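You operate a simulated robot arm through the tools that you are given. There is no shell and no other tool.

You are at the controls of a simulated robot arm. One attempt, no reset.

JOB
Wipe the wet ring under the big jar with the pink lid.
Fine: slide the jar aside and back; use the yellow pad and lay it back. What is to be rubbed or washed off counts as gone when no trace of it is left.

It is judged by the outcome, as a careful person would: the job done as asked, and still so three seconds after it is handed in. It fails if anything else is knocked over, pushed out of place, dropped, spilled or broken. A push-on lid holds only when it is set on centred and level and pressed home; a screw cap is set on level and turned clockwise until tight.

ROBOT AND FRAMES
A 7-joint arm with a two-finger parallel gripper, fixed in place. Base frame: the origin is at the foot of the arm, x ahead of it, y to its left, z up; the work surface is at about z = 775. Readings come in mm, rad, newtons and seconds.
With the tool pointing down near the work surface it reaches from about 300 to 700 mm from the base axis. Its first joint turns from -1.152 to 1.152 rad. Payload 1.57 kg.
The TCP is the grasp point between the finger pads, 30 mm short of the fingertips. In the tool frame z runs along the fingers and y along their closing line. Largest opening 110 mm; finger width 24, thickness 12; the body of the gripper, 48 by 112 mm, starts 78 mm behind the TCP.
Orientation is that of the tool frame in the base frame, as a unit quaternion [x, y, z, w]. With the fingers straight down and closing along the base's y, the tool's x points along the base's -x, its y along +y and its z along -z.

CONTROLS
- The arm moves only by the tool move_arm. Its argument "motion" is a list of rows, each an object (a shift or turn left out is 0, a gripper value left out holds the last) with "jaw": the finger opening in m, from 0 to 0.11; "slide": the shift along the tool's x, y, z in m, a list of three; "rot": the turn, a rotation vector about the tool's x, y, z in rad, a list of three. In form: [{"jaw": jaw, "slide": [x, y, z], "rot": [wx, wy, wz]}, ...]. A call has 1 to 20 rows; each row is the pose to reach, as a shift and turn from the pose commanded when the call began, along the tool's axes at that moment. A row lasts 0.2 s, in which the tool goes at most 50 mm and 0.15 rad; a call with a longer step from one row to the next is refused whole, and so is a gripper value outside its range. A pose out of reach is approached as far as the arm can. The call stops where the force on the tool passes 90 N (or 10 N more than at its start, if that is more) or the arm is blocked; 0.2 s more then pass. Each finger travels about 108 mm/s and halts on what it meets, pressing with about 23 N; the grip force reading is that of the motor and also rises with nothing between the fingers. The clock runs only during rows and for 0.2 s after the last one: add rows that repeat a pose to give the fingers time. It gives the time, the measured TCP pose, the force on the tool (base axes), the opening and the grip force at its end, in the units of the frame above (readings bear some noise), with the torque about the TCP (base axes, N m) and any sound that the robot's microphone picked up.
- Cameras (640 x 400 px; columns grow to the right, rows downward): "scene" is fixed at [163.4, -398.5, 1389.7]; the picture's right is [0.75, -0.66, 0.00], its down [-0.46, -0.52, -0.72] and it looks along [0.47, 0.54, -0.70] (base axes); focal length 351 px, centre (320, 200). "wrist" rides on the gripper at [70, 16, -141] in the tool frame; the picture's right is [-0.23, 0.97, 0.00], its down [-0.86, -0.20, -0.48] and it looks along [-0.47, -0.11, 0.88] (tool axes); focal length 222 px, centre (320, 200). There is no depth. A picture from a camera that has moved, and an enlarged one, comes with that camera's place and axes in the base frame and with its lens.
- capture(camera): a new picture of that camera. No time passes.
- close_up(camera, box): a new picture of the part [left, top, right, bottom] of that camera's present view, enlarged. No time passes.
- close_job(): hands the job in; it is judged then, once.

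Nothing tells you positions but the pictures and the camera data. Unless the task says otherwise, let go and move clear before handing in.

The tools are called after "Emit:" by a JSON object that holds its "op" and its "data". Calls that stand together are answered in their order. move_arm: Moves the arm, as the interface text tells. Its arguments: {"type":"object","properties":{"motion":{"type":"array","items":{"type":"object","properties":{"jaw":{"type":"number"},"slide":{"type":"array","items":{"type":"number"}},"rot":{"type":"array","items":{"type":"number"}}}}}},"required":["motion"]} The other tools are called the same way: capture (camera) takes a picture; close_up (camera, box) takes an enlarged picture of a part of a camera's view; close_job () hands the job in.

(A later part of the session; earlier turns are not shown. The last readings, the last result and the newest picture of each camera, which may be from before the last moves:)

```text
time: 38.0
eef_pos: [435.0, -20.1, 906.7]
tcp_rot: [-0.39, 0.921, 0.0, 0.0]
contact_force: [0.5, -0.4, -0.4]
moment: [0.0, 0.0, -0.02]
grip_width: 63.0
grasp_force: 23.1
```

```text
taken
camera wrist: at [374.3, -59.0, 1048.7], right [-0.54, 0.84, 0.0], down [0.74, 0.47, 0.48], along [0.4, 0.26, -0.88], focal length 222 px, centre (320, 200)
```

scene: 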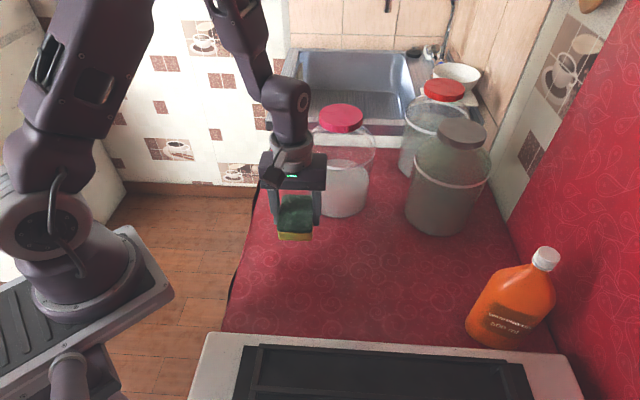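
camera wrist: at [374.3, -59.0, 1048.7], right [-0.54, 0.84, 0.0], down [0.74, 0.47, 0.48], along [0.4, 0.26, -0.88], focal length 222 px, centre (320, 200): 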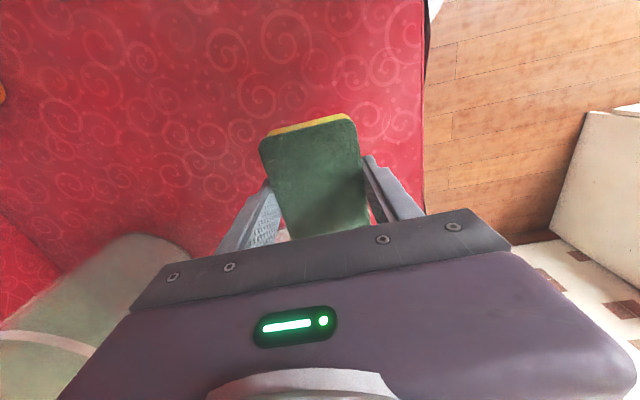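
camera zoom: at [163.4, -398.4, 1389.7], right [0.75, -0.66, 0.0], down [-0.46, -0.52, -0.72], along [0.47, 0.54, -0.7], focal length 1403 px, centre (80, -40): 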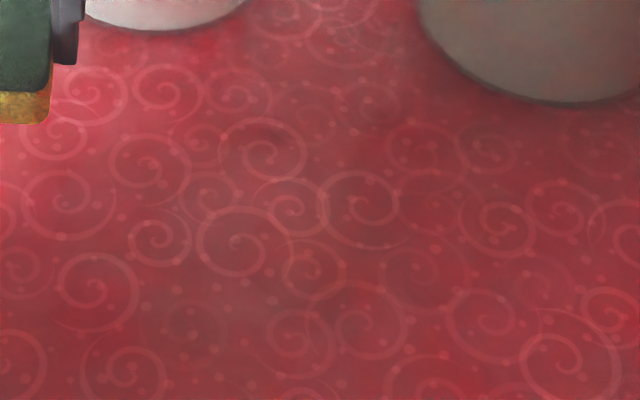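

It looks nearly clean, but a faint dark spot may remain where the ring's upper-left arc was. I'll zoom tighter on it.

Emit:
{"op": "close_up", "data": {"camera": "scene", "box": [345, 225, 425, 275]}}

Emit:
{"op": "close_up", "data": {"camera": "scene", "box": [345, 260, 425, 310]}}

Emit:
{"op": "close_up", "data": {"camera": "wrist", "box": [20, 60, 260, 220]}}

```text
8.00 times, centred on (385, 250) of scene
camera zoom: at [163.4, -398.4, 1389.7], right [0.75, -0.66, 0.0], down [-0.46, -0.52, -0.72], along [0.47, 0.54, -0.7], focal length 2805 px, centre (-200, -200)
```

zoom: 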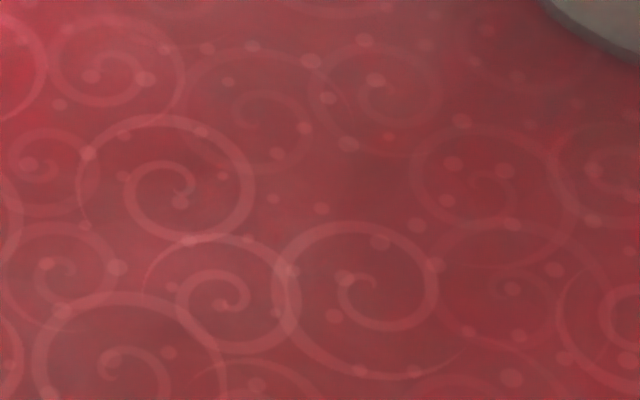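

```text
8.00 times, centred on (385, 285) of scene
camera zoom: at [163.4, -398.4, 1389.7], right [0.75, -0.66, 0.0], down [-0.46, -0.52, -0.72], along [0.47, 0.54, -0.7], focal length 2805 px, centre (-200, -480)
```

zoom: 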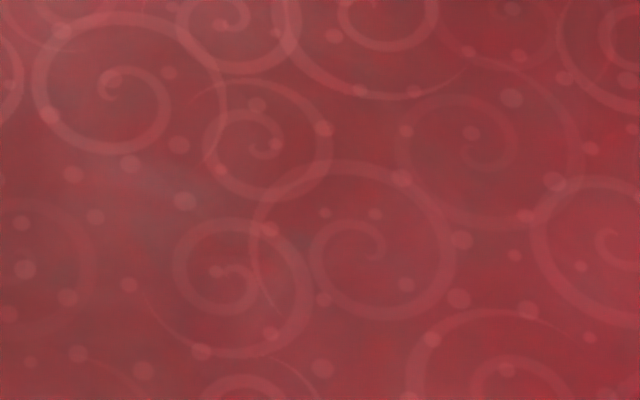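

```text
2.50 times, centred on (140, 140) of wrist
camera zoom: at [374.3, -59.0, 1048.7], right [-0.54, 0.84, 0.0], down [0.74, 0.47, 0.48], along [0.4, 0.26, -0.88], focal length 555 px, centre (770, 350)
```

zoom: 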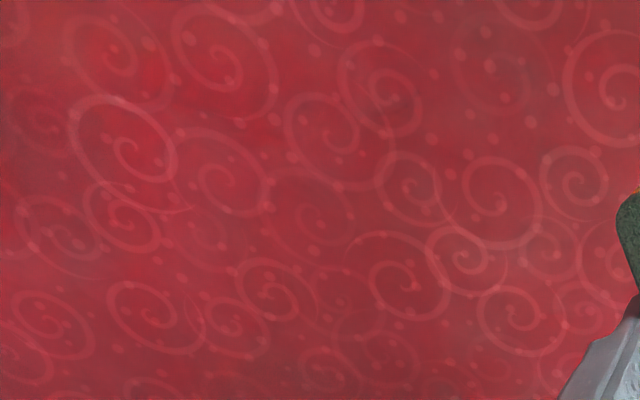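

Close up it appears clean. For a like-for-like check I'll take the same crop as before wiping.

Emit:
{"op": "close_up", "data": {"camera": "scene", "box": [300, 200, 460, 310]}}

Emit:
{"op": "close_up", "data": {"camera": "scene", "box": [300, 240, 400, 320]}}

```text
3.64 times, centred on (380, 255) of scene
camera zoom: at [163.4, -398.4, 1389.7], right [0.75, -0.66, 0.0], down [-0.46, -0.52, -0.72], along [0.47, 0.54, -0.7], focal length 1275 px, centre (102, 0)
```

zoom: 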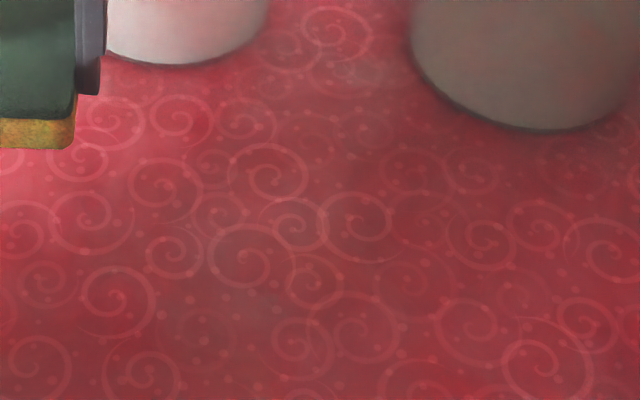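

```text
5.00 times, centred on (350, 280) of scene
camera zoom: at [163.4, -398.4, 1389.7], right [0.75, -0.66, 0.0], down [-0.46, -0.52, -0.72], along [0.47, 0.54, -0.7], focal length 1753 px, centre (170, -200)
```

zoom: 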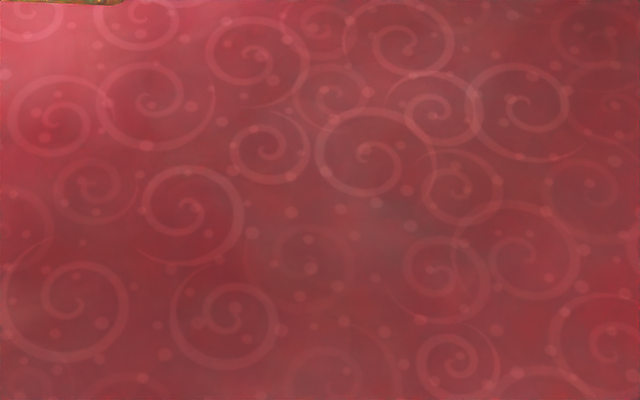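

The ring is gone in the same crop; only a very faint greyish patch near (505, -175) might remain. I'll hover the wrist camera directly over it to decide whether another pass is needed.

Emit:
{"op": "move_arm", "data": {"motion": [{"jaw": 0.05, "slide": [-0.004, -0.034, 0]}, {"slide": [-0.009, -0.067, 0]}, {"slide": [-0.013, -0.101, 0]}, {"slide": [-0.018, -0.134, 0]}, {"slide": [-0.022, -0.168, 0]}, {"slide": [-0.022, -0.168, 0]}]}}

Emit:
{"op": "capture", "data": {"camera": "wrist"}}

Emit:
{"op": "close_up", "data": {"camera": "wrist", "box": [200, 0, 440, 130]}}

```text
time: 39.4
eef_pos: [571.1, -122.5, 907.2]
tcp_rot: [-0.389, 0.921, 0.0, 0.0]
contact_force: [-0.3, -0.6, -0.1]
moment: [-0.02, 0.01, 0.0]
grip_width: 63.0
grasp_force: 22.3
```

```text
taken
camera wrist: at [510.7, -160.8, 1048.8], right [-0.54, 0.84, 0.0], down [0.74, 0.47, 0.48], along [0.4, 0.26, -0.88], focal length 222 px, centre (320, 200)
```

wrist: 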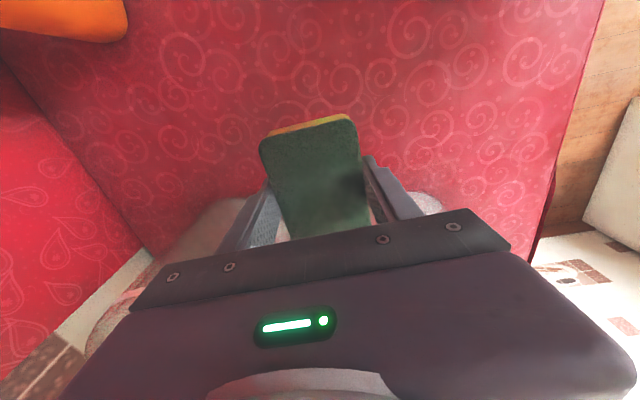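

```text
2.67 times, centred on (320, 65) of wrist
camera zoom: at [510.7, -160.8, 1048.8], right [-0.54, 0.84, 0.0], down [0.74, 0.47, 0.48], along [0.4, 0.26, -0.88], focal length 592 px, centre (320, 560)
```

zoom: 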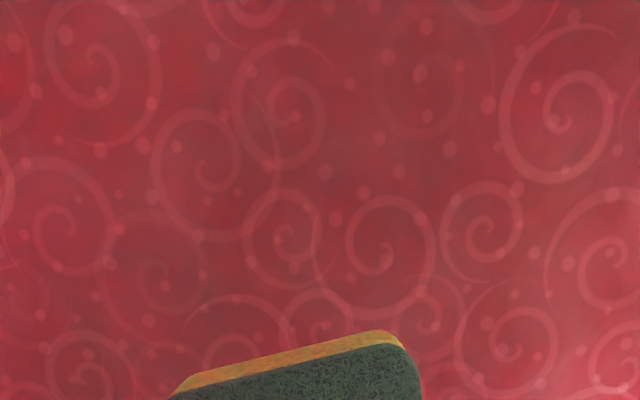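

From straight above, the cloth shows only its pattern. For insurance I'll regrip the sponge slightly higher for better pad protrusion and make one more firm pass; first I set it down at the pass start.

Emit:
{"op": "move_arm", "data": {"motion": [{"jaw": 0.05, "slide": [0.02, 0.0143, 0]}, {"slide": [0.04, 0.0287, 0]}, {"slide": [0.06, 0.043, 0]}, {"slide": [0.08, 0.0574, 0]}, {"slide": [0.08, 0.0574, 0.035]}, {"slide": [0.08, 0.0574, 0.07]}, {"slide": [0.08, 0.0574, 0.09]}, {"slide": [0.08, 0.0574, 0.098]}, {"slide": [0.08, 0.0574, 0.1005]}, {"slide": [0.08, 0.0574, 0.1005]}]}}

```text
time: 41.6
eef_pos: [475.4, -139.2, 805.4]
tcp_rot: [-0.39, 0.921, 0.0, 0.0]
contact_force: [-0.3, 0.3, -0.1]
moment: [0.0, 0.0, 0.01]
grip_width: 63.3
grasp_force: 22.7
```

Emit:
{"op": "move_arm", "data": {"motion": [{"jaw": 0.05, "slide": [0, 0, 0.0008]}, {"slide": [0, 0, 0.0008]}]}}

```text
time: 42.2
eef_pos: [475.4, -139.4, 807.1]
tcp_rot: [-0.389, 0.921, -0.001, 0.0]
contact_force: [-1.9, 3.0, 12.0]
moment: [0.14, 0.04, 0.0]
grip_width: 63.1
grasp_force: 23.3
```

The sponge rests on the cloth. I'll open slightly, rise 5 mm and regrip.

Emit:
{"op": "move_arm", "data": {"motion": [{"jaw": 0.075, "slide": [0, 0, 0]}, {"jaw": 0.08, "slide": [0, 0, 0]}, {"slide": [0, 0, -0.005]}, {"slide": [0, 0, -0.006]}, {"jaw": 0.06, "slide": [0, 0, -0.006]}, {"jaw": 0.05, "slide": [0, 0, -0.006]}, {"jaw": 0.05, "slide": [0, 0, -0.006]}]}}

Emit:
{"op": "close_up", "data": {"camera": "scene", "box": [280, 180, 460, 320]}}

```text
time: 43.8
eef_pos: [475.5, -139.2, 811.9]
tcp_rot: [-0.389, 0.921, 0.0, 0.0]
contact_force: [0.0, 0.1, 0.1]
moment: [0.02, 0.0, -0.02]
grip_width: 63.4
grasp_force: 22.7
```

```text
2.86 times, centred on (370, 250) of scene
camera zoom: at [163.4, -398.5, 1389.7], right [0.75, -0.66, 0.0], down [-0.46, -0.52, -0.72], along [0.47, 0.54, -0.7], focal length 1002 px, centre (177, 57)
```

zoom: 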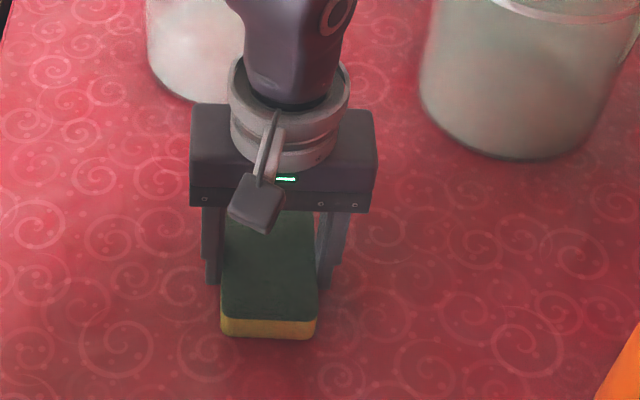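

Regripped. Now a firm pass down lane one and back along the middle, easing down slightly as I go.

Emit:
{"op": "move_arm", "data": {"motion": [{"jaw": 0.05, "slide": [0, 0, 0.0015]}, {"slide": [0, -0.015, 0.0016]}, {"slide": [0, -0.03, 0.0017]}, {"slide": [0, -0.045, 0.0018]}, {"slide": [0, -0.06, 0.0019]}, {"slide": [0, -0.075, 0.002]}, {"slide": [0, -0.09, 0.0021]}, {"slide": [0, -0.105, 0.0022]}, {"slide": [0, -0.11, 0.0022]}]}}

```text
time: 45.8
eef_pos: [555.7, -217.4, 809.5]
tcp_rot: [-0.39, 0.921, -0.001, 0.001]
contact_force: [0.7, -0.9, 0.2]
moment: [-0.01, -0.02, -0.02]
grip_width: 63.4
grasp_force: 23.1
```

Emit:
{"op": "move_arm", "data": {"motion": [{"jaw": 0.05, "slide": [0, 0, 0.0015]}, {"slide": [-0.01, 0, 0.0018]}, {"slide": [-0.02, 0, 0.0018]}]}}

```text
time: 46.6
eef_pos: [568.4, -201.1, 809.2]
tcp_rot: [-0.389, 0.921, -0.001, 0.0]
contact_force: [-7.8, -12.3, 18.3]
moment: [-0.31, 0.2, -0.04]
grip_width: 63.0
grasp_force: 23.0
```

Good, 18 N. I'll sweep back at this depth.

Emit:
{"op": "move_arm", "data": {"motion": [{"jaw": 0.05, "slide": [0.005, 0.015, 0.0002]}, {"slide": [0.01, 0.03, 0.0003]}, {"slide": [0.01, 0.045, 0.0004]}, {"slide": [0.01, 0.06, 0.0005]}, {"slide": [0.01, 0.075, 0.0006]}, {"slide": [0.01, 0.09, 0.0007]}, {"slide": [0.01, 0.11, 0.0008]}, {"slide": [-0.005, 0.11, 0.0009]}, {"slide": [-0.02, 0.11, 0.001]}, {"slide": [-0.035, 0.11, 0.0011]}, {"slide": [-0.05, 0.11, 0.0012]}]}}

```text
time: 49.0
eef_pos: [523.8, -88.2, 805.1]
tcp_rot: [-0.391, 0.92, 0.0, 0.001]
contact_force: [-7.1, -6.5, 16.9]
moment: [-0.75, -0.06, -0.23]
grip_width: 63.1
grasp_force: 22.5
```

Contact is still good. Final lane across the upper arc.

Emit:
{"op": "move_arm", "data": {"motion": [{"jaw": 0.05, "slide": [0, -0.015, 0]}, {"slide": [0, -0.03, 0]}, {"slide": [0, -0.045, 0]}, {"slide": [0, -0.06, 0.0001]}, {"slide": [0, -0.075, 0.0002]}, {"slide": [0, -0.09, 0.0003]}, {"slide": [0, -0.1, 0.0004]}]}}

Emit:
{"op": "close_up", "data": {"camera": "scene", "box": [280, 180, 460, 320]}}

```text
time: 50.6
eef_pos: [596.1, -159.8, 806.0]
tcp_rot: [-0.39, 0.921, 0.0, -0.001]
contact_force: [0.2, -0.4, 0.3]
moment: [0.03, -0.01, 0.0]
grip_width: 63.2
grasp_force: 23.2
```

```text
2.86 times, centred on (370, 250) of scene
camera zoom: at [163.4, -398.5, 1389.7], right [0.75, -0.66, 0.0], down [-0.46, -0.52, -0.72], along [0.47, 0.54, -0.7], focal length 1002 px, centre (177, 57)
```

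zoom: 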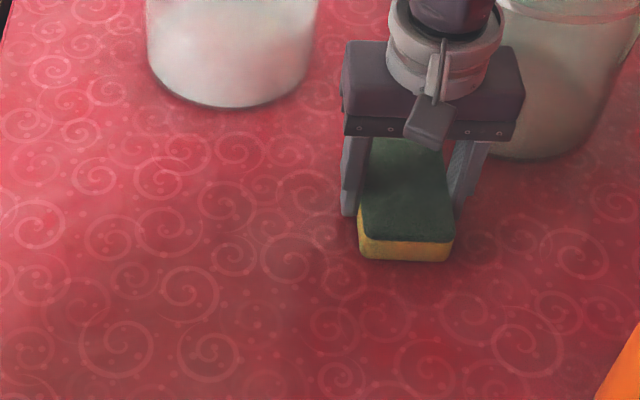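

The area is clean. I'll lift the sponge and carry it back to its original place at (441, 62), swinging wide of the jar.

Emit:
{"op": "move_arm", "data": {"motion": [{"jaw": 0.05, "slide": [0, 0, -0.03]}, {"slide": [0, 0, -0.06]}, {"slide": [0.0165, 0.028, -0.06]}, {"slide": [0.033, 0.0556, -0.06]}, {"slide": [0.05, 0.083, -0.06]}, {"slide": [0.0663, 0.1112, -0.06]}, {"slide": [0.0428, 0.142, -0.06]}, {"slide": [0.0192, 0.173, -0.06]}, {"slide": [-0.0043, 0.204, -0.06]}, {"slide": [-0.0278, 0.235, -0.06]}, {"slide": [-0.0513, 0.2657, -0.06]}, {"slide": [-0.0513, 0.2657, -0.06]}]}}

Emit:
{"op": "close_up", "data": {"camera": "scene", "box": [220, 150, 380, 270]}}

Emit:
{"op": "close_up", "data": {"camera": "scene", "box": [310, 210, 450, 310]}}

```text
time: 53.2
eef_pos: [441.0, 61.3, 867.9]
tcp_rot: [-0.389, 0.921, 0.0, 0.0]
contact_force: [-0.2, -0.2, -1.4]
moment: [-0.01, 0.01, 0.0]
grip_width: 63.0
grasp_force: 23.0
```

```text
3.33 times, centred on (300, 210) of scene
camera zoom: at [163.4, -398.4, 1389.7], right [0.75, -0.66, 0.0], down [-0.46, -0.52, -0.72], along [0.47, 0.54, -0.7], focal length 1169 px, centre (387, 167)
```

zoom: 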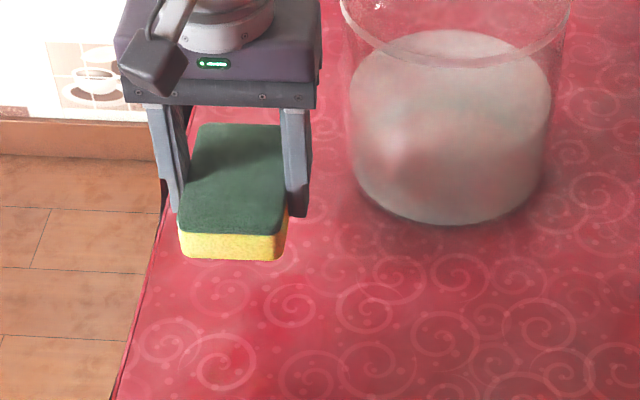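

```text
4.00 times, centred on (380, 260) of scene
camera zoom: at [163.4, -398.4, 1389.7], right [0.75, -0.66, 0.0], down [-0.46, -0.52, -0.72], along [0.47, 0.54, -0.7], focal length 1403 px, centre (80, -40)
```

zoom: 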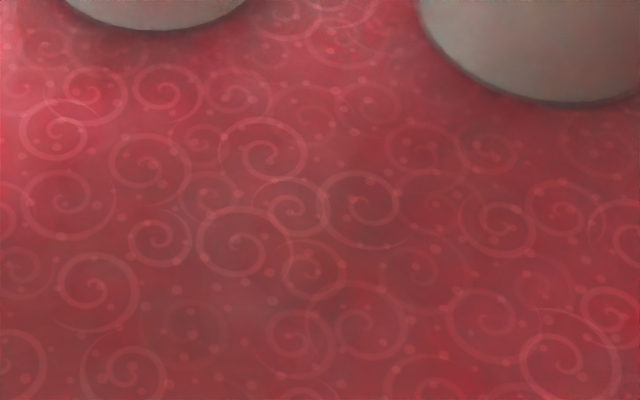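

The cloth is clean. I'll lower the sponge to the cloth at its home spot.

Emit:
{"op": "move_arm", "data": {"motion": [{"jaw": 0.05, "slide": [0, 0, 0.025]}, {"slide": [0, 0, 0.045]}, {"slide": [0, 0, 0.055]}, {"slide": [0, 0, 0.0585]}, {"slide": [0, 0, 0.0585]}]}}

```text
time: 54.4
eef_pos: [440.8, 62.3, 805.7]
tcp_rot: [-0.389, 0.921, 0.0, 0.0]
contact_force: [0.2, 0.2, 0.0]
moment: [-0.01, 0.0, -0.02]
grip_width: 63.3
grasp_force: 23.1
```

Emit:
{"op": "move_arm", "data": {"motion": [{"jaw": 0.05, "slide": [0, 0, 0.001]}, {"slide": [0, 0, 0.001]}]}}

```text
time: 55.0
eef_pos: [440.9, 62.5, 806.3]
tcp_rot: [-0.389, 0.921, 0.001, 0.0]
contact_force: [-0.8, -0.2, -1.3]
moment: [0.01, -0.02, -0.02]
grip_width: 63.3
grasp_force: 22.4
```

Emit:
{"op": "move_arm", "data": {"motion": [{"jaw": 0.05, "slide": [0, 0, 0.001]}, {"slide": [0, 0, 0.001]}]}}

Emit:
{"op": "close_up", "data": {"camera": "scene", "box": [220, 150, 380, 270]}}

```text
time: 55.6
eef_pos: [439.5, 62.5, 805.6]
tcp_rot: [-0.39, 0.921, 0.001, 0.001]
contact_force: [0.4, 0.4, 1.0]
moment: [0.02, 0.0, 0.02]
grip_width: 63.1
grasp_force: 23.0
```

```text
3.33 times, centred on (300, 210) of scene
camera zoom: at [163.4, -398.5, 1389.7], right [0.75, -0.66, 0.0], down [-0.46, -0.52, -0.72], along [0.47, 0.54, -0.7], focal length 1169 px, centre (387, 167)
```

zoom: 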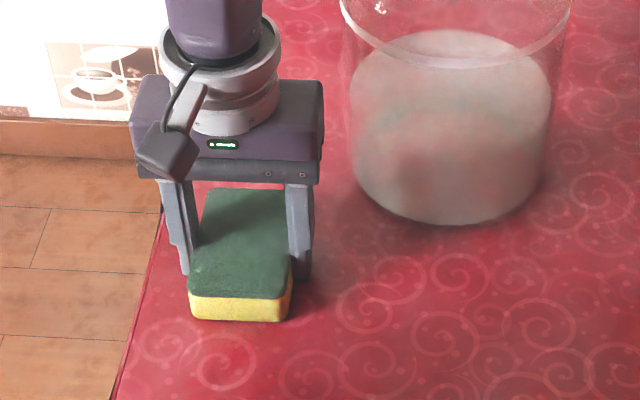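

The sponge rests at home, but about 5 mm left of its original place. I'll shift it 5 mm back, then release and rise.

Emit:
{"op": "move_arm", "data": {"motion": [{"jaw": 0.05, "slide": [0, -0.0025, 0]}, {"slide": [0, -0.005, 0]}, {"slide": [0, -0.005, 0.0005]}, {"jaw": 0.07, "slide": [0, -0.005, 0.0005]}, {"jaw": 0.09, "slide": [0, -0.005, 0.0005]}, {"jaw": 0.11, "slide": [0, -0.005, 0.0005]}, {"slide": [0, -0.005, -0.03]}, {"slide": [0, -0.005, -0.07]}, {"slide": [0, -0.005, -0.11]}, {"slide": [0, -0.005, -0.15]}, {"slide": [0, -0.005, -0.19]}, {"slide": [0, -0.005, -0.235]}]}}

Emit:
{"op": "close_up", "data": {"camera": "scene", "box": [220, 150, 380, 270]}}

Emit:
{"op": "capture", "data": {"camera": "scene"}}

```text
time: 58.2
eef_pos: [445.5, 61.1, 1040.9]
tcp_rot: [-0.39, 0.921, 0.0, 0.001]
contact_force: [0.6, -0.5, 0.5]
moment: [0.01, -0.02, 0.0]
grip_width: 110.0
grasp_force: 0.0
```

```text
3.33 times, centred on (300, 210) of scene
camera zoom: at [163.4, -398.5, 1389.7], right [0.75, -0.66, 0.0], down [-0.46, -0.52, -0.72], along [0.47, 0.54, -0.7], focal length 1169 px, centre (387, 167)
```

zoom: 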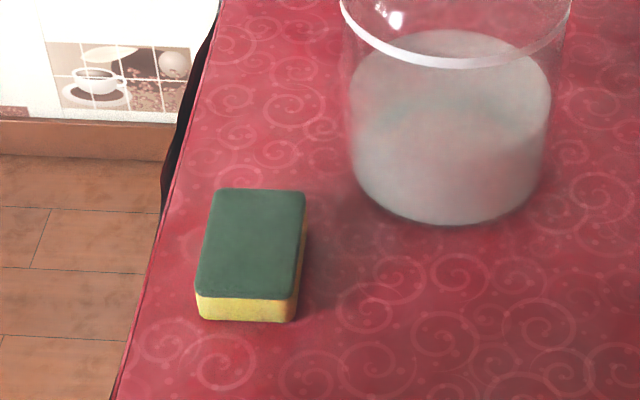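

```text
taken
```

scene: 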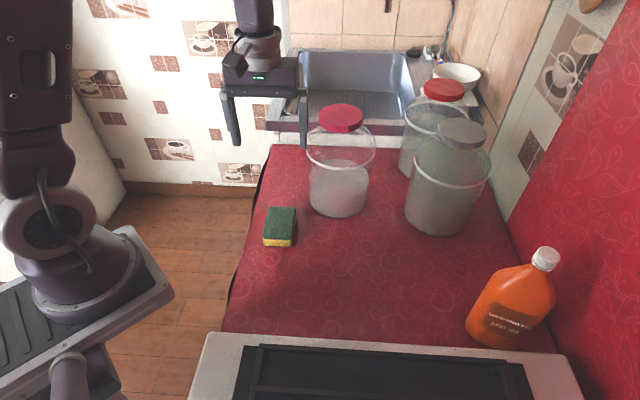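

The sponge is back exactly in its place. I'll rise, turn back square, and return above the jar's lid.

Emit:
{"op": "move_arm", "data": {"motion": [{"jaw": 0.11, "slide": [0, 0, -0.04]}, {"slide": [0, 0, -0.08]}, {"slide": [0, 0, -0.1]}, {"slide": [-0.0197, -0.0209, -0.1], "rot": [0, 0, 0.13]}, {"slide": [-0.0395, -0.0418, -0.1], "rot": [0, 0, 0.26]}, {"slide": [-0.0592, -0.0627, -0.1], "rot": [0, 0, 0.39]}, {"slide": [-0.0789, -0.0836, -0.1], "rot": [0, 0, 0.52]}, {"slide": [-0.0987, -0.1045, -0.1], "rot": [0, 0, 0.65]}, {"slide": [-0.1184, -0.1254, -0.1], "rot": [0, 0, 0.78]}, {"slide": [-0.1184, -0.1254, -0.1], "rot": [0, 0, 0.8]}, {"slide": [-0.1184, -0.1254, -0.1], "rot": [0, 0, 0.8]}]}}

Emit:
{"op": "capture", "data": {"camera": "wrist"}}

Emit:
{"op": "close_up", "data": {"camera": "wrist", "box": [240, 50, 400, 190]}}

Emit:
{"op": "close_up", "data": {"camera": "scene", "box": [280, 60, 400, 230]}}

```text
time: 60.6
eef_pos: [616.6, 56.8, 1141.8]
tcp_rot: [0.0, 1.0, 0.0, 0.0]
contact_force: [0.5, -0.7, 0.4]
moment: [0.01, -0.01, -0.01]
grip_width: 110.0
grasp_force: 0.0
```

```text
taken
camera wrist: at [546.4, 73.5, 1282.3], right [0.23, 0.97, 0.0], down [0.86, -0.2, 0.48], along [0.47, -0.11, -0.88], focal length 222 px, centre (320, 200)
```

wrist: 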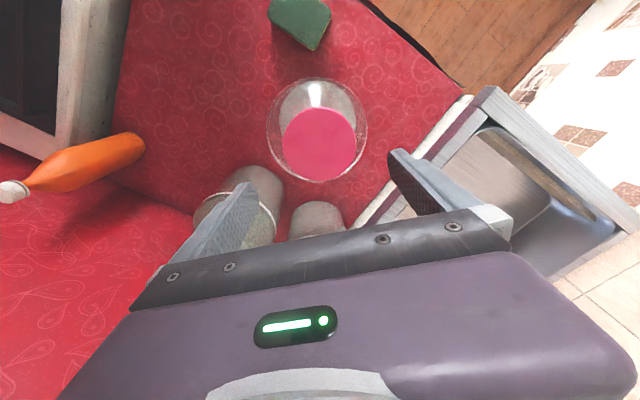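

```text
2.86 times, centred on (320, 120) of wrist
camera zoom: at [546.4, 73.5, 1282.3], right [0.23, 0.97, 0.0], down [0.86, -0.2, 0.48], along [0.47, -0.11, -0.88], focal length 635 px, centre (320, 429)
```

zoom: 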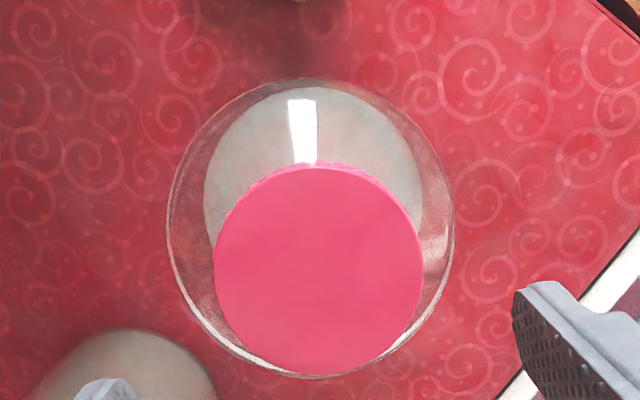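

```text
2.35 times, centred on (340, 145) of scene
camera zoom: at [163.4, -398.5, 1389.7], right [0.75, -0.66, 0.0], down [-0.46, -0.52, -0.72], along [0.47, 0.54, -0.7], focal length 825 px, centre (273, 329)
```

zoom: 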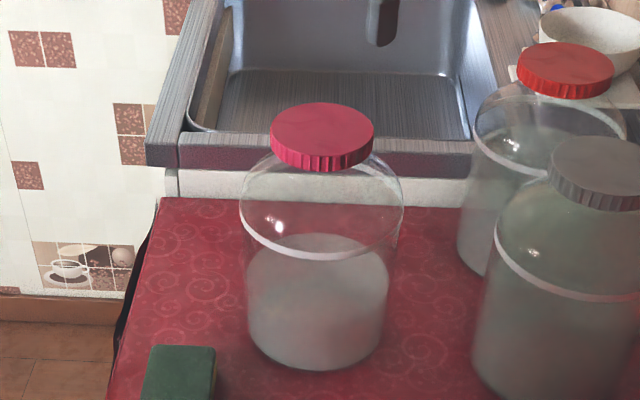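

The jar and lid are as I left them. I'll descend to the same grasp height and close on the lid.

Emit:
{"op": "move_arm", "data": {"motion": [{"jaw": 0.11, "slide": [-0.001, 0.0018, 0.03]}, {"slide": [-0.001, 0.0018, 0.06]}, {"slide": [-0.001, 0.0018, 0.09]}, {"slide": [-0.001, 0.0018, 0.11]}, {"slide": [-0.001, 0.0018, 0.1245]}, {"slide": [-0.001, 0.0018, 0.1245]}]}}

Emit:
{"op": "close_up", "data": {"camera": "scene", "box": [280, 60, 400, 230]}}

```text
time: 62.0
eef_pos: [620.1, 59.7, 1015.2]
tcp_rot: [0.0, 1.0, 0.001, 0.0]
contact_force: [-0.3, 0.0, 0.7]
moment: [-0.02, 0.01, 0.0]
grip_width: 110.3
grasp_force: 0.1
```

```text
2.35 times, centred on (340, 145) of scene
camera zoom: at [163.4, -398.5, 1389.7], right [0.75, -0.66, 0.0], down [-0.46, -0.52, -0.72], along [0.47, 0.54, -0.7], focal length 825 px, centre (273, 329)
```

zoom: 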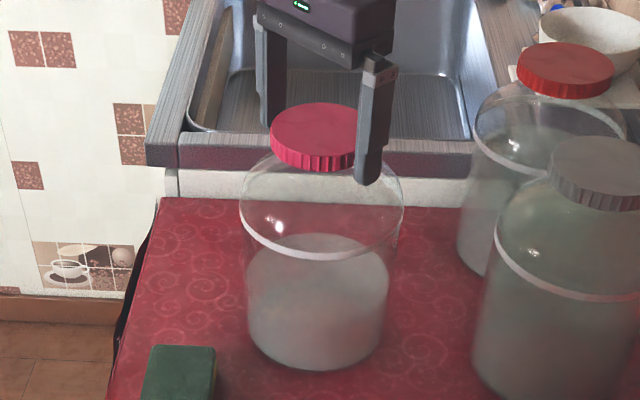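

Emit:
{"op": "move_arm", "data": {"motion": [{"jaw": 0.1, "slide": [0, 0, 0]}, {"jaw": 0.09, "slide": [0, 0, 0]}, {"jaw": 0.085, "slide": [0, 0, 0]}, {"jaw": 0.085, "slide": [0, 0, 0]}, {"jaw": 0.085, "slide": [0, 0, 0]}]}}

```text
time: 63.2
eef_pos: [619.5, 59.9, 1014.9]
tcp_rot: [0.001, 1.0, 0.0, 0.0]
contact_force: [0.0, -8.5, 5.3]
moment: [-0.36, -0.01, 0.05]
grip_width: 93.0
grasp_force: 22.6
```

Gripped at 93 mm. Now I'll slide the jar back along the same path.

Emit:
{"op": "move_arm", "data": {"motion": [{"slide": [0.002, -0.005, 0]}, {"slide": [0.006, -0.0142, 0]}, {"slide": [0.011, -0.026, 0]}, {"slide": [0.016, -0.0378, 0]}, {"slide": [0.021, -0.0496, 0]}, {"slide": [0.026, -0.0615, 0]}, {"slide": [0.031, -0.0733, 0]}, {"slide": [0.036, -0.0851, 0]}, {"slide": [0.041, -0.0969, 0]}, {"slide": [0.044, -0.104, 0]}]}}

Emit:
{"op": "capture", "data": {"camera": "scene"}}

```text
time: 65.4
eef_pos: [575.4, -44.7, 1014.4]
tcp_rot: [0.0, 1.0, -0.001, -0.001]
contact_force: [2.7, 4.5, -0.9]
moment: [0.03, -0.03, -0.02]
grip_width: 92.9
grasp_force: 23.4
```

```text
taken
```

scene: 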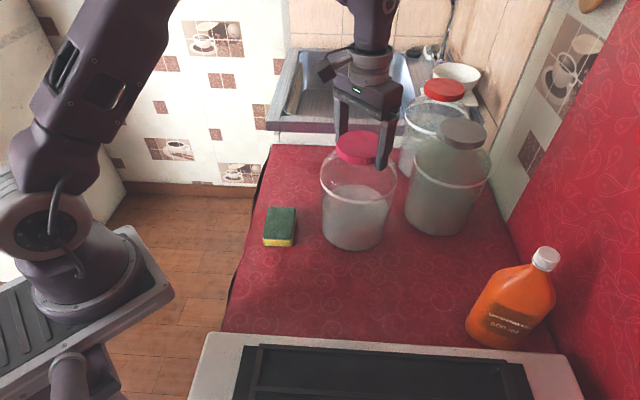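

The jar slides smoothly and upright. I'll continue the second half.

Emit:
{"op": "move_arm", "data": {"motion": [{"slide": [0.002, -0.005, 0]}, {"slide": [0.006, -0.0142, 0]}, {"slide": [0.011, -0.026, 0]}, {"slide": [0.016, -0.0378, 0]}, {"slide": [0.021, -0.0496, 0]}, {"slide": [0.026, -0.0615, 0]}, {"slide": [0.031, -0.0733, 0]}, {"slide": [0.036, -0.0851, 0]}, {"slide": [0.041, -0.0969, 0]}, {"slide": [0.044, -0.104, 0]}, {"slide": [0.044, -0.104, 0]}]}}

Emit:
{"op": "close_up", "data": {"camera": "scene", "box": [320, 150, 450, 310]}}

```text
time: 67.8
eef_pos: [528.4, -148.3, 1016.1]
tcp_rot: [0.0, 1.0, 0.0, -0.002]
contact_force: [1.3, 4.0, -2.5]
moment: [-0.04, 0.03, 0.01]
grip_width: 92.7
grasp_force: 22.7
```

```text
2.50 times, centred on (385, 230) of scene
camera zoom: at [163.5, -398.4, 1389.7], right [0.75, -0.66, 0.0], down [-0.46, -0.52, -0.72], along [0.47, 0.54, -0.7], focal length 877 px, centre (158, 125)
```

zoom: 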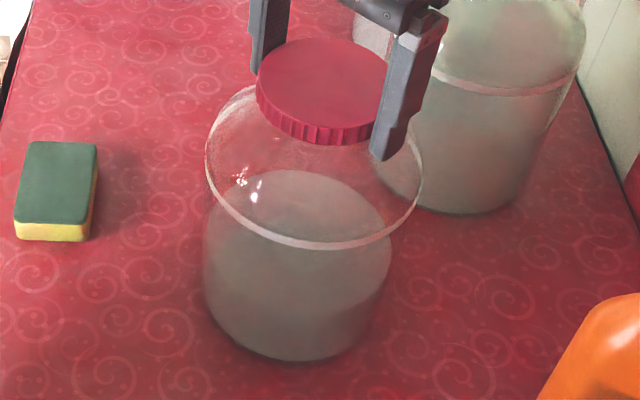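

The jar is back within about 4 mm of where it stood. I'll nudge it that last bit and check.

Emit:
{"op": "move_arm", "data": {"motion": [{"slide": [-0.001, -0.002, 0]}, {"slide": [-0.002, -0.004, 0]}, {"slide": [-0.002, -0.0045, 0]}, {"slide": [-0.002, -0.0045, 0]}]}}

Emit:
{"op": "close_up", "data": {"camera": "scene", "box": [320, 150, 450, 310]}}

```text
time: 68.8
eef_pos: [530.8, -152.8, 1015.7]
tcp_rot: [-0.001, 1.0, 0.0, -0.001]
contact_force: [0.4, 7.4, 3.7]
moment: [0.3, -0.03, 0.0]
grip_width: 92.6
grasp_force: 23.1
```

```text
2.50 times, centred on (385, 230) of scene
camera zoom: at [163.3, -398.2, 1389.7], right [0.75, -0.66, 0.0], down [-0.46, -0.52, -0.72], along [0.47, 0.54, -0.7], focal length 877 px, centre (158, 125)
```

zoom: 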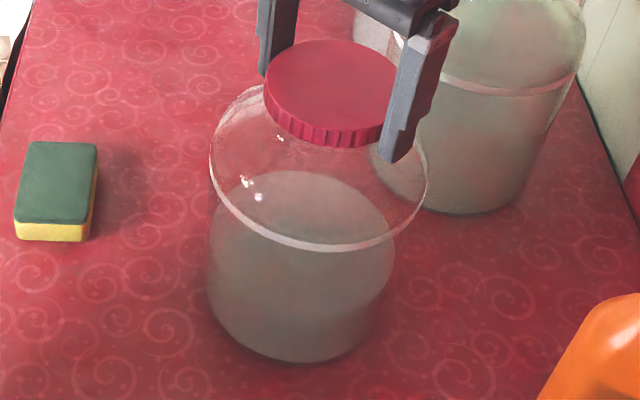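

It now matches the original picture. I'll release the lid, rise, and check that the lid is seated.

Emit:
{"op": "move_arm", "data": {"motion": [{"jaw": 0.1, "slide": [0, 0, 0]}, {"jaw": 0.11, "slide": [0, 0, 0]}, {"slide": [0, 0, 0]}, {"slide": [0, 0, -0.02]}, {"slide": [0, 0, -0.05]}, {"slide": [0, 0, -0.09]}, {"slide": [0, 0, -0.125]}, {"slide": [0, 0, -0.125]}]}}

Emit:
{"op": "close_up", "data": {"camera": "scene", "box": [320, 150, 450, 310]}}

Emit:
{"op": "close_up", "data": {"camera": "scene", "box": [340, 150, 440, 220]}}

Emit:
{"op": "close_up", "data": {"camera": "wrist", "box": [260, 50, 420, 190]}}

```text
time: 70.6
eef_pos: [530.1, -154.2, 1141.7]
tcp_rot: [0.0, 1.0, 0.001, 0.0]
contact_force: [-0.4, 0.5, 0.7]
moment: [-0.03, 0.0, -0.02]
grip_width: 110.2
grasp_force: 0.1
heard: snap
```

```text
2.50 times, centred on (385, 230) of scene
camera zoom: at [163.4, -398.5, 1389.7], right [0.75, -0.66, 0.0], down [-0.46, -0.52, -0.72], along [0.47, 0.54, -0.7], focal length 877 px, centre (158, 125)
```

zoom: 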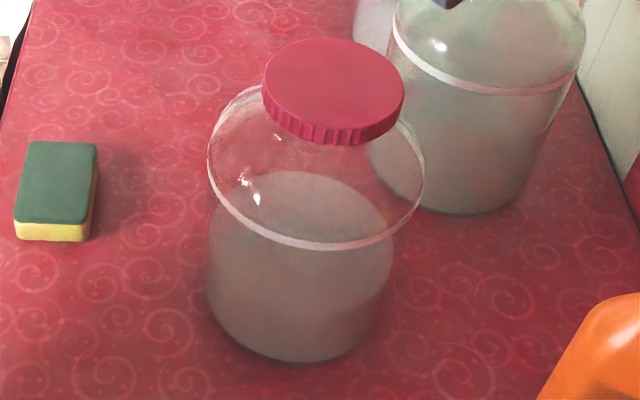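

```text
5.71 times, centred on (390, 185) of scene
camera zoom: at [163.4, -398.5, 1389.7], right [0.75, -0.66, 0.0], down [-0.46, -0.52, -0.72], along [0.47, 0.54, -0.7], focal length 2004 px, centre (-80, 286)
```

zoom: 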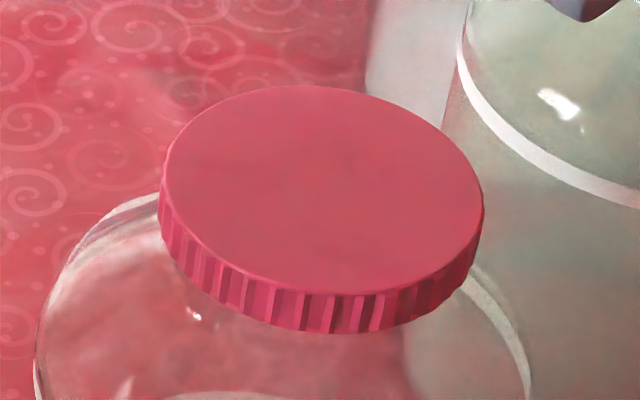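

```text
2.86 times, centred on (340, 120) of wrist
camera zoom: at [459.8, -136.7, 1282.8], right [0.23, 0.97, 0.0], down [0.86, -0.2, 0.48], along [0.47, -0.11, -0.88], focal length 635 px, centre (263, 429)
```

zoom: 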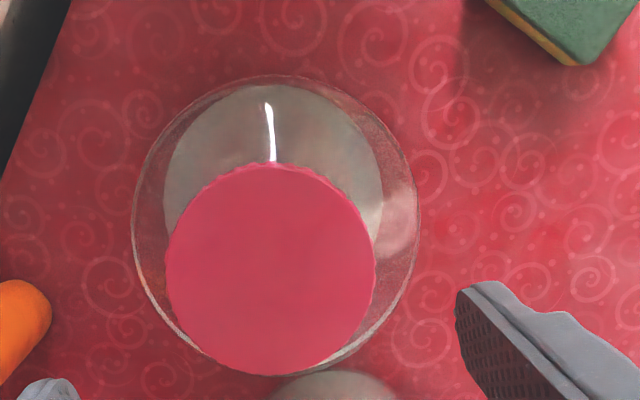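

I heard another snap on release, and the lid seems to sit about 2–3 mm toward -y relative to the jar. I'll back off and tilt the hand to view the lid from the side and see whether it is level and seated.

Emit:
{"op": "move_arm", "data": {"motion": [{"jaw": 0.11, "slide": [0.03, 0, 0], "rot": [0, -0.1, 0]}, {"slide": [0.06, 0, 0], "rot": [0, -0.2, 0]}, {"slide": [0.09, -0.003, 0], "rot": [0, -0.3, 0]}, {"slide": [0.12, -0.006, 0], "rot": [0, -0.4, 0]}, {"slide": [0.15, -0.009, 0.01], "rot": [0, -0.5, 0]}, {"slide": [0.15, -0.012, 0.03], "rot": [0, -0.6, 0]}, {"slide": [0.15, -0.012, 0.05], "rot": [0, -0.7, 0]}, {"slide": [0.15, -0.012, 0.077], "rot": [0, -0.82, 0]}, {"slide": [0.15, -0.012, 0.077], "rot": [0, -0.82, 0]}]}}

Emit:
{"op": "capture", "data": {"camera": "wrist"}}

Emit:
{"op": "close_up", "data": {"camera": "scene", "box": [340, 150, 440, 220]}}

```text
time: 72.6
eef_pos: [381.7, -166.3, 1064.1]
tcp_rot: [0.001, 0.917, 0.0, 0.399]
contact_force: [0.3, 0.2, -0.1]
moment: [-0.01, -0.01, -0.02]
grip_width: 110.0
grasp_force: 0.1
```

```text
taken
camera wrist: at [230.1, -150.0, 1110.2], right [0.16, 0.97, 0.17], down [0.23, -0.2, 0.95], along [0.96, -0.11, -0.26], focal length 222 px, centre (320, 200)
```

wrist: 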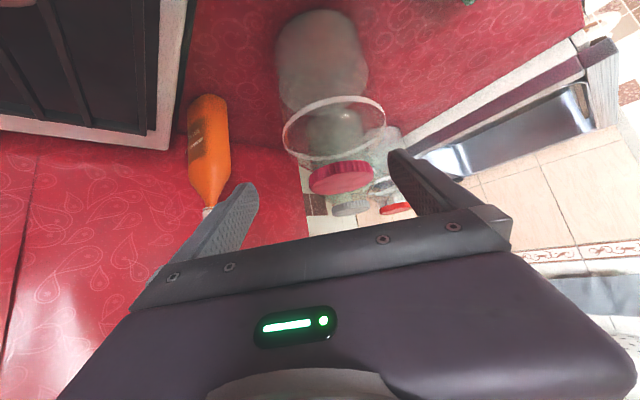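

```text
5.71 times, centred on (390, 185) of scene
camera zoom: at [163.4, -398.5, 1389.7], right [0.75, -0.66, 0.0], down [-0.46, -0.52, -0.72], along [0.47, 0.54, -0.7], focal length 2004 px, centre (-80, 286)
```

zoom: 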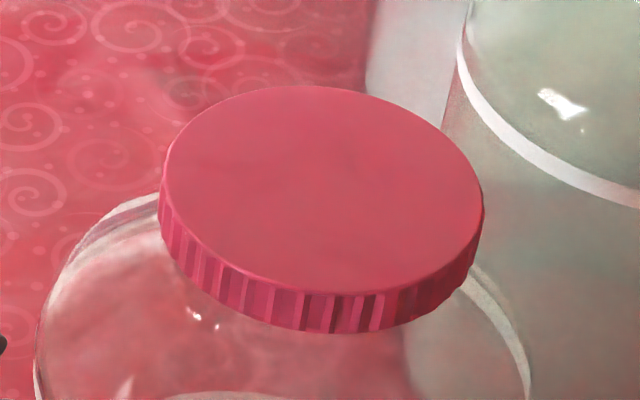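

Emit:
{"op": "close_up", "data": {"camera": "wrist", "box": [270, 80, 410, 220]}}

Emit:
{"op": "close_up", "data": {"camera": "wrist", "box": [300, 145, 390, 205]}}

```text
2.86 times, centred on (340, 150) of wrist
camera zoom: at [230.1, -150.0, 1110.2], right [0.16, 0.97, 0.17], down [0.23, -0.2, 0.95], along [0.96, -0.11, -0.26], focal length 635 px, centre (263, 343)
```

zoom: 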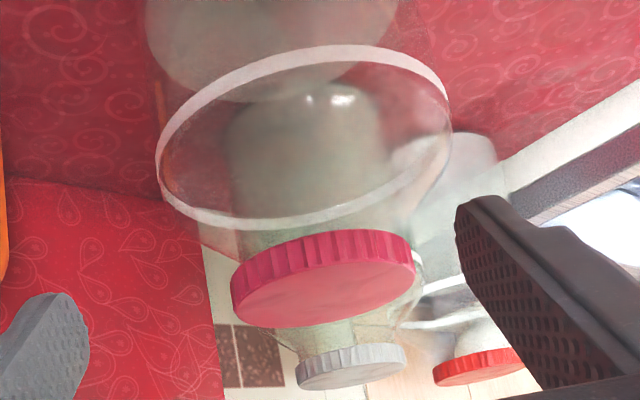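

```text
6.67 times, centred on (345, 175) of wrist
camera zoom: at [230.1, -150.0, 1110.2], right [0.16, 0.97, 0.17], down [0.23, -0.2, 0.95], along [0.96, -0.11, -0.26], focal length 1481 px, centre (153, 367)
```

zoom: 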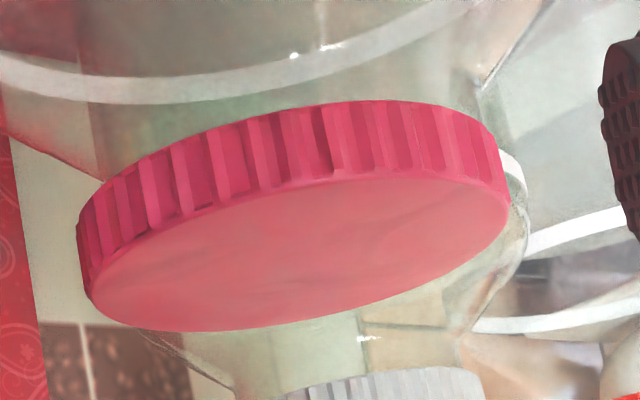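

The lid is level, but it sits about 3 mm off the jar's axis toward -y, so it was loose while being dragged. I'll return above it, shifted +3 mm in y so that closing the fingers re-centres it, then press it home.

Emit:
{"op": "move_arm", "data": {"motion": [{"jaw": 0.11, "slide": [-0.0282, 0.005, -0.0263]}, {"slide": [-0.0563, 0.01, -0.0525]}, {"slide": [-0.0734, 0.015, -0.0342], "rot": [0, 0.137, 0]}, {"slide": [-0.0904, 0.015, -0.0159], "rot": [0, 0.274, 0]}, {"slide": [-0.1075, 0.015, 0.0023], "rot": [0, 0.41, 0]}, {"slide": [-0.1245, 0.015, 0.0206], "rot": [0, 0.547, 0]}, {"slide": [-0.1416, 0.015, 0.0389], "rot": [0, 0.684, 0]}, {"slide": [-0.1586, 0.015, 0.0571], "rot": [0, 0.82, 0]}, {"slide": [-0.1586, 0.015, 0.0571], "rot": [0, 0.82, 0]}, {"slide": [-0.1586, 0.015, 0.0571], "rot": [0, 0.82, 0]}]}}

Emit:
{"op": "close_up", "data": {"camera": "wrist", "box": [240, 50, 400, 190]}}

Emit:
{"op": "close_up", "data": {"camera": "scene", "box": [320, 150, 450, 310]}}

```text
time: 74.8
eef_pos: [531.5, -152.2, 1142.2]
tcp_rot: [0.0, 1.0, 0.0, 0.0]
contact_force: [-1.1, 0.0, 1.1]
moment: [-0.02, 0.0, 0.01]
grip_width: 110.0
grasp_force: 0.1
```

```text
2.86 times, centred on (320, 120) of wrist
camera zoom: at [461.7, -135.2, 1283.8], right [0.23, 0.97, 0.0], down [0.86, -0.2, 0.48], along [0.47, -0.11, -0.88], focal length 635 px, centre (320, 429)
```

zoom: 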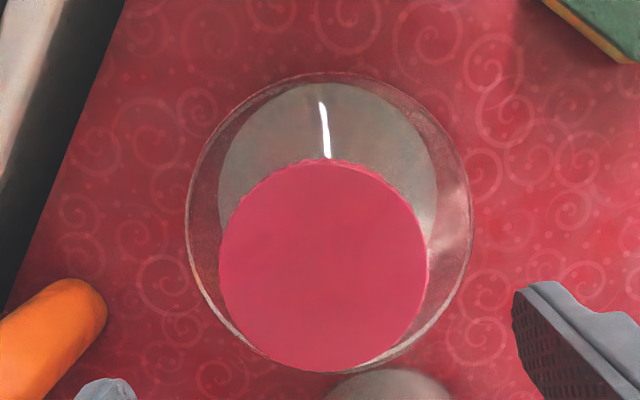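

```text
2.50 times, centred on (385, 230) of scene
camera zoom: at [163.4, -398.5, 1389.7], right [0.75, -0.66, 0.0], down [-0.46, -0.52, -0.72], along [0.47, 0.54, -0.7], focal length 877 px, centre (158, 125)
```

zoom: 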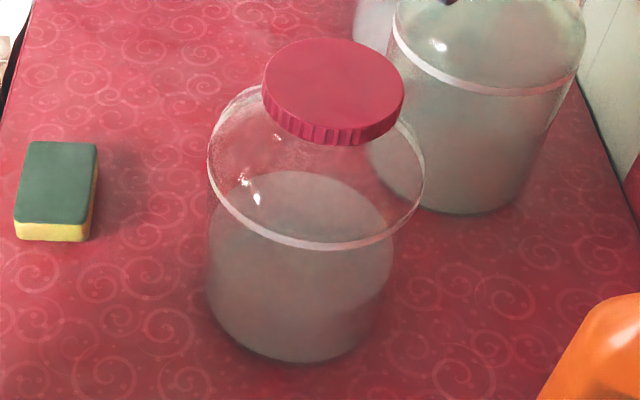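

Seen from above, the jar body's axis is about 3–4 mm toward +y from the tool axis and the lid about 1 mm. I'll shift +3 mm in y, descend, and close gently to centre the lid on the neck.

Emit:
{"op": "move_arm", "data": {"motion": [{"jaw": 0.11, "slide": [0, 0.003, 0.03]}, {"slide": [0, 0.003, 0.06]}, {"slide": [0, 0.003, 0.09]}, {"slide": [0, 0.003, 0.11]}, {"slide": [0, 0.003, 0.124]}, {"slide": [0, 0.003, 0.124]}]}}

Emit:
{"op": "close_up", "data": {"camera": "wrist", "box": [230, 60, 410, 240]}}

Emit:
{"op": "close_up", "data": {"camera": "scene", "box": [320, 130, 450, 310]}}

```text
time: 76.2
eef_pos: [529.7, -148.9, 1017.4]
tcp_rot: [0.0, 1.0, 0.0, 0.0]
contact_force: [1.1, -0.5, 0.2]
moment: [-0.02, -0.03, 0.01]
grip_width: 110.1
grasp_force: 0.1
```

```text
2.22 times, centred on (320, 150) of wrist
camera zoom: at [460.9, -132.3, 1158.3], right [0.23, 0.97, 0.0], down [0.86, -0.2, 0.48], along [0.47, -0.11, -0.88], focal length 494 px, centre (320, 311)
```

zoom: 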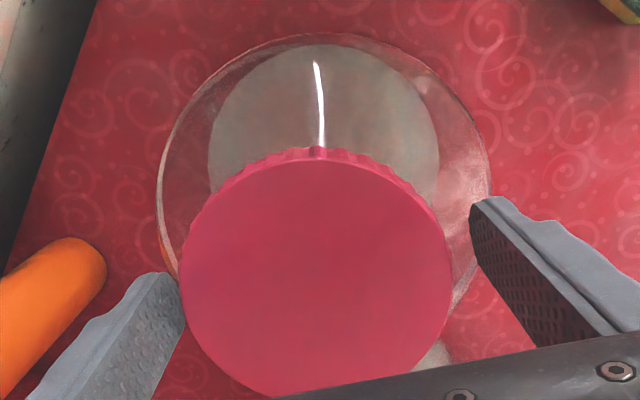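

```text
2.22 times, centred on (385, 220) of scene
camera zoom: at [163.4, -398.5, 1389.7], right [0.75, -0.66, 0.0], down [-0.46, -0.52, -0.72], along [0.47, 0.54, -0.7], focal length 779 px, centre (176, 156)
```

zoom: 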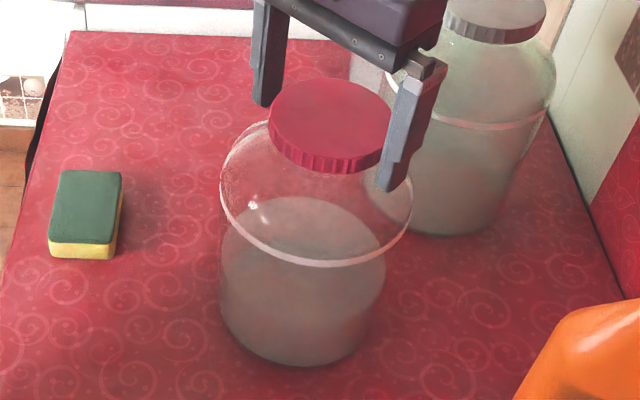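

The left finger is closer, as intended. I'll close slowly to just over the lid's diameter, so the lid is centred without hard squeezing.

Emit:
{"op": "move_arm", "data": {"motion": [{"jaw": 0.104, "slide": [0, 0, 0]}, {"jaw": 0.1, "slide": [0, 0, 0]}, {"jaw": 0.097, "slide": [0, 0, 0]}, {"jaw": 0.095, "slide": [0, 0, 0]}, {"jaw": 0.0935, "slide": [0, 0, 0]}, {"jaw": 0.0935, "slide": [0, 0, 0]}]}}

Emit:
{"op": "close_up", "data": {"camera": "wrist", "box": [230, 60, 410, 240]}}

Emit:
{"op": "close_up", "data": {"camera": "scene", "box": [320, 130, 450, 310]}}

```text
time: 77.6
eef_pos: [530.2, -148.9, 1018.2]
tcp_rot: [0.0, 1.0, 0.001, 0.0]
contact_force: [-0.4, -3.4, -0.5]
moment: [-0.04, -0.01, 0.0]
grip_width: 96.9
grasp_force: 1.4
```

```text
2.22 times, centred on (320, 150) of wrist
camera zoom: at [460.9, -132.5, 1158.6], right [0.23, 0.97, 0.0], down [0.86, -0.2, 0.48], along [0.47, -0.11, -0.88], focal length 494 px, centre (320, 311)
```

zoom: 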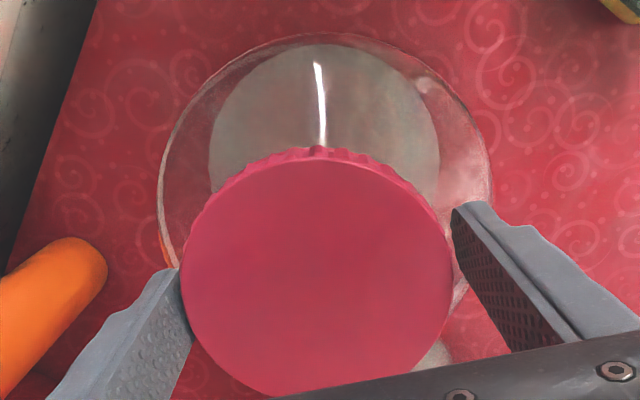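

```text
2.22 times, centred on (385, 220) of scene
camera zoom: at [163.4, -398.6, 1389.6], right [0.75, -0.66, 0.0], down [-0.46, -0.52, -0.72], along [0.47, 0.54, -0.7], focal length 779 px, centre (176, 156)
```

zoom: 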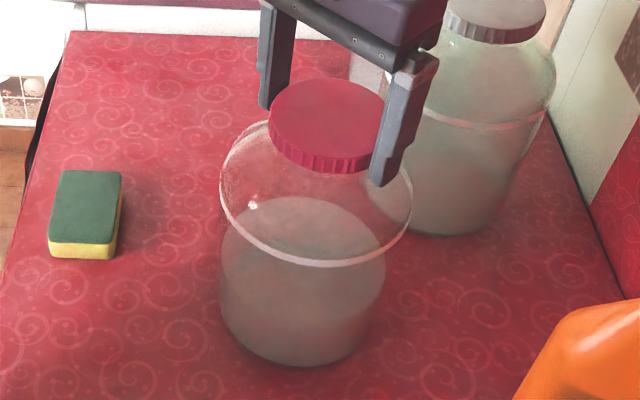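

One finger touches and the lid resists about 3.4 N without shifting, so it is not simply loose. I'll centre the gripper on the lid (-2 mm in y), grip it, and do a tiny guarded lift to learn whether it is attached.

Emit:
{"op": "move_arm", "data": {"motion": [{"jaw": 0.1, "slide": [0, 0, 0]}, {"jaw": 0.1, "slide": [0, -0.002, 0]}, {"jaw": 0.095, "slide": [0, -0.002, 0]}, {"jaw": 0.09, "slide": [0, -0.002, 0]}, {"jaw": 0.088, "slide": [0, -0.002, 0]}, {"jaw": 0.088, "slide": [0, -0.002, 0]}]}}

Emit:
{"op": "close_up", "data": {"camera": "scene", "box": [320, 130, 450, 310]}}

```text
time: 79.0
eef_pos: [532.2, -151.8, 1015.5]
tcp_rot: [-0.001, 1.0, 0.0, 0.0]
contact_force: [-0.7, -3.4, -1.4]
moment: [-0.05, 0.03, 0.07]
grip_width: 93.0
grasp_force: 23.0
```

```text
2.22 times, centred on (385, 220) of scene
camera zoom: at [163.4, -398.5, 1389.6], right [0.75, -0.66, 0.0], down [-0.46, -0.52, -0.72], along [0.47, 0.54, -0.7], focal length 779 px, centre (176, 156)
```

zoom: 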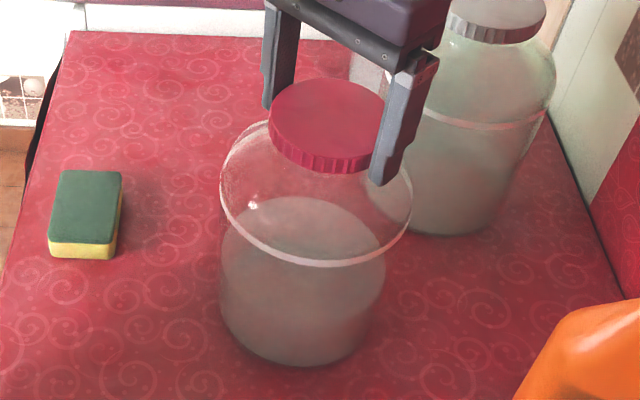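

Emit:
{"op": "move_arm", "data": {"motion": [{"jaw": 0.088, "slide": [0, 0, -0.0007]}, {"slide": [0, 0, -0.0015]}, {"slide": [0, 0, -0.0015]}]}}

Emit:
{"op": "close_up", "data": {"camera": "scene", "box": [320, 130, 450, 310]}}

```text
time: 79.8
eef_pos: [531.9, -150.0, 1019.7]
tcp_rot: [-0.001, 1.0, 0.001, 0.0]
contact_force: [0.2, 0.3, -0.3]
moment: [-0.01, 0.01, 0.0]
grip_width: 92.9
grasp_force: 22.6
heard: snap
```

```text
2.22 times, centred on (385, 220) of scene
camera zoom: at [163.4, -398.5, 1389.7], right [0.75, -0.66, 0.0], down [-0.46, -0.52, -0.72], along [0.47, 0.54, -0.7], focal length 779 px, centre (176, 156)
```

zoom: 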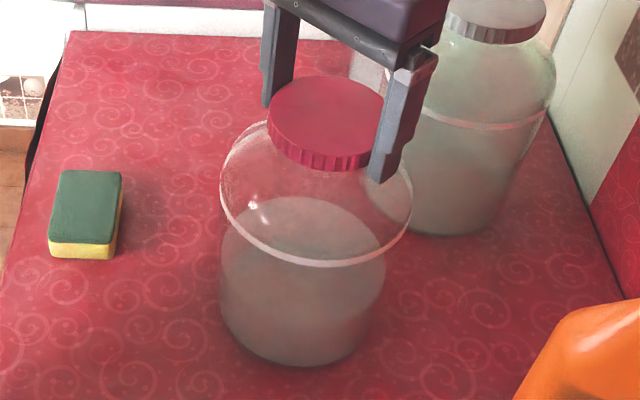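

The lid popped free at a light pull, so it is a push-on lid and it's now held level in the gripper around the neck. I'll probe sideways for the neck clearance so I can centre it before pressing home.

Emit:
{"op": "move_arm", "data": {"motion": [{"jaw": 0.088, "slide": [0, 0.001, 0]}, {"slide": [0, 0.002, 0]}, {"slide": [0, 0.002, 0]}]}}

Emit:
{"op": "close_up", "data": {"camera": "wrist", "box": [230, 60, 410, 240]}}

```text
time: 80.6
eef_pos: [532.9, -148.3, 1019.0]
tcp_rot: [0.0, 1.0, 0.0, -0.001]
contact_force: [-0.4, 0.0, 0.2]
moment: [-0.01, -0.01, 0.0]
grip_width: 93.0
grasp_force: 22.7
```

```text
2.22 times, centred on (320, 150) of wrist
camera zoom: at [461.9, -131.3, 1160.7], right [0.23, 0.97, 0.0], down [0.86, -0.2, 0.48], along [0.47, -0.11, -0.88], focal length 494 px, centre (320, 311)
```

zoom: 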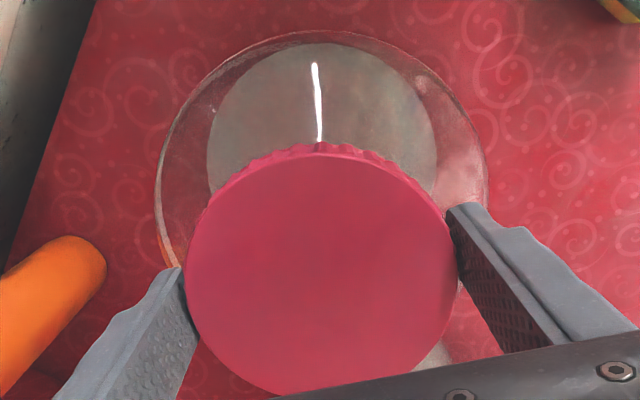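

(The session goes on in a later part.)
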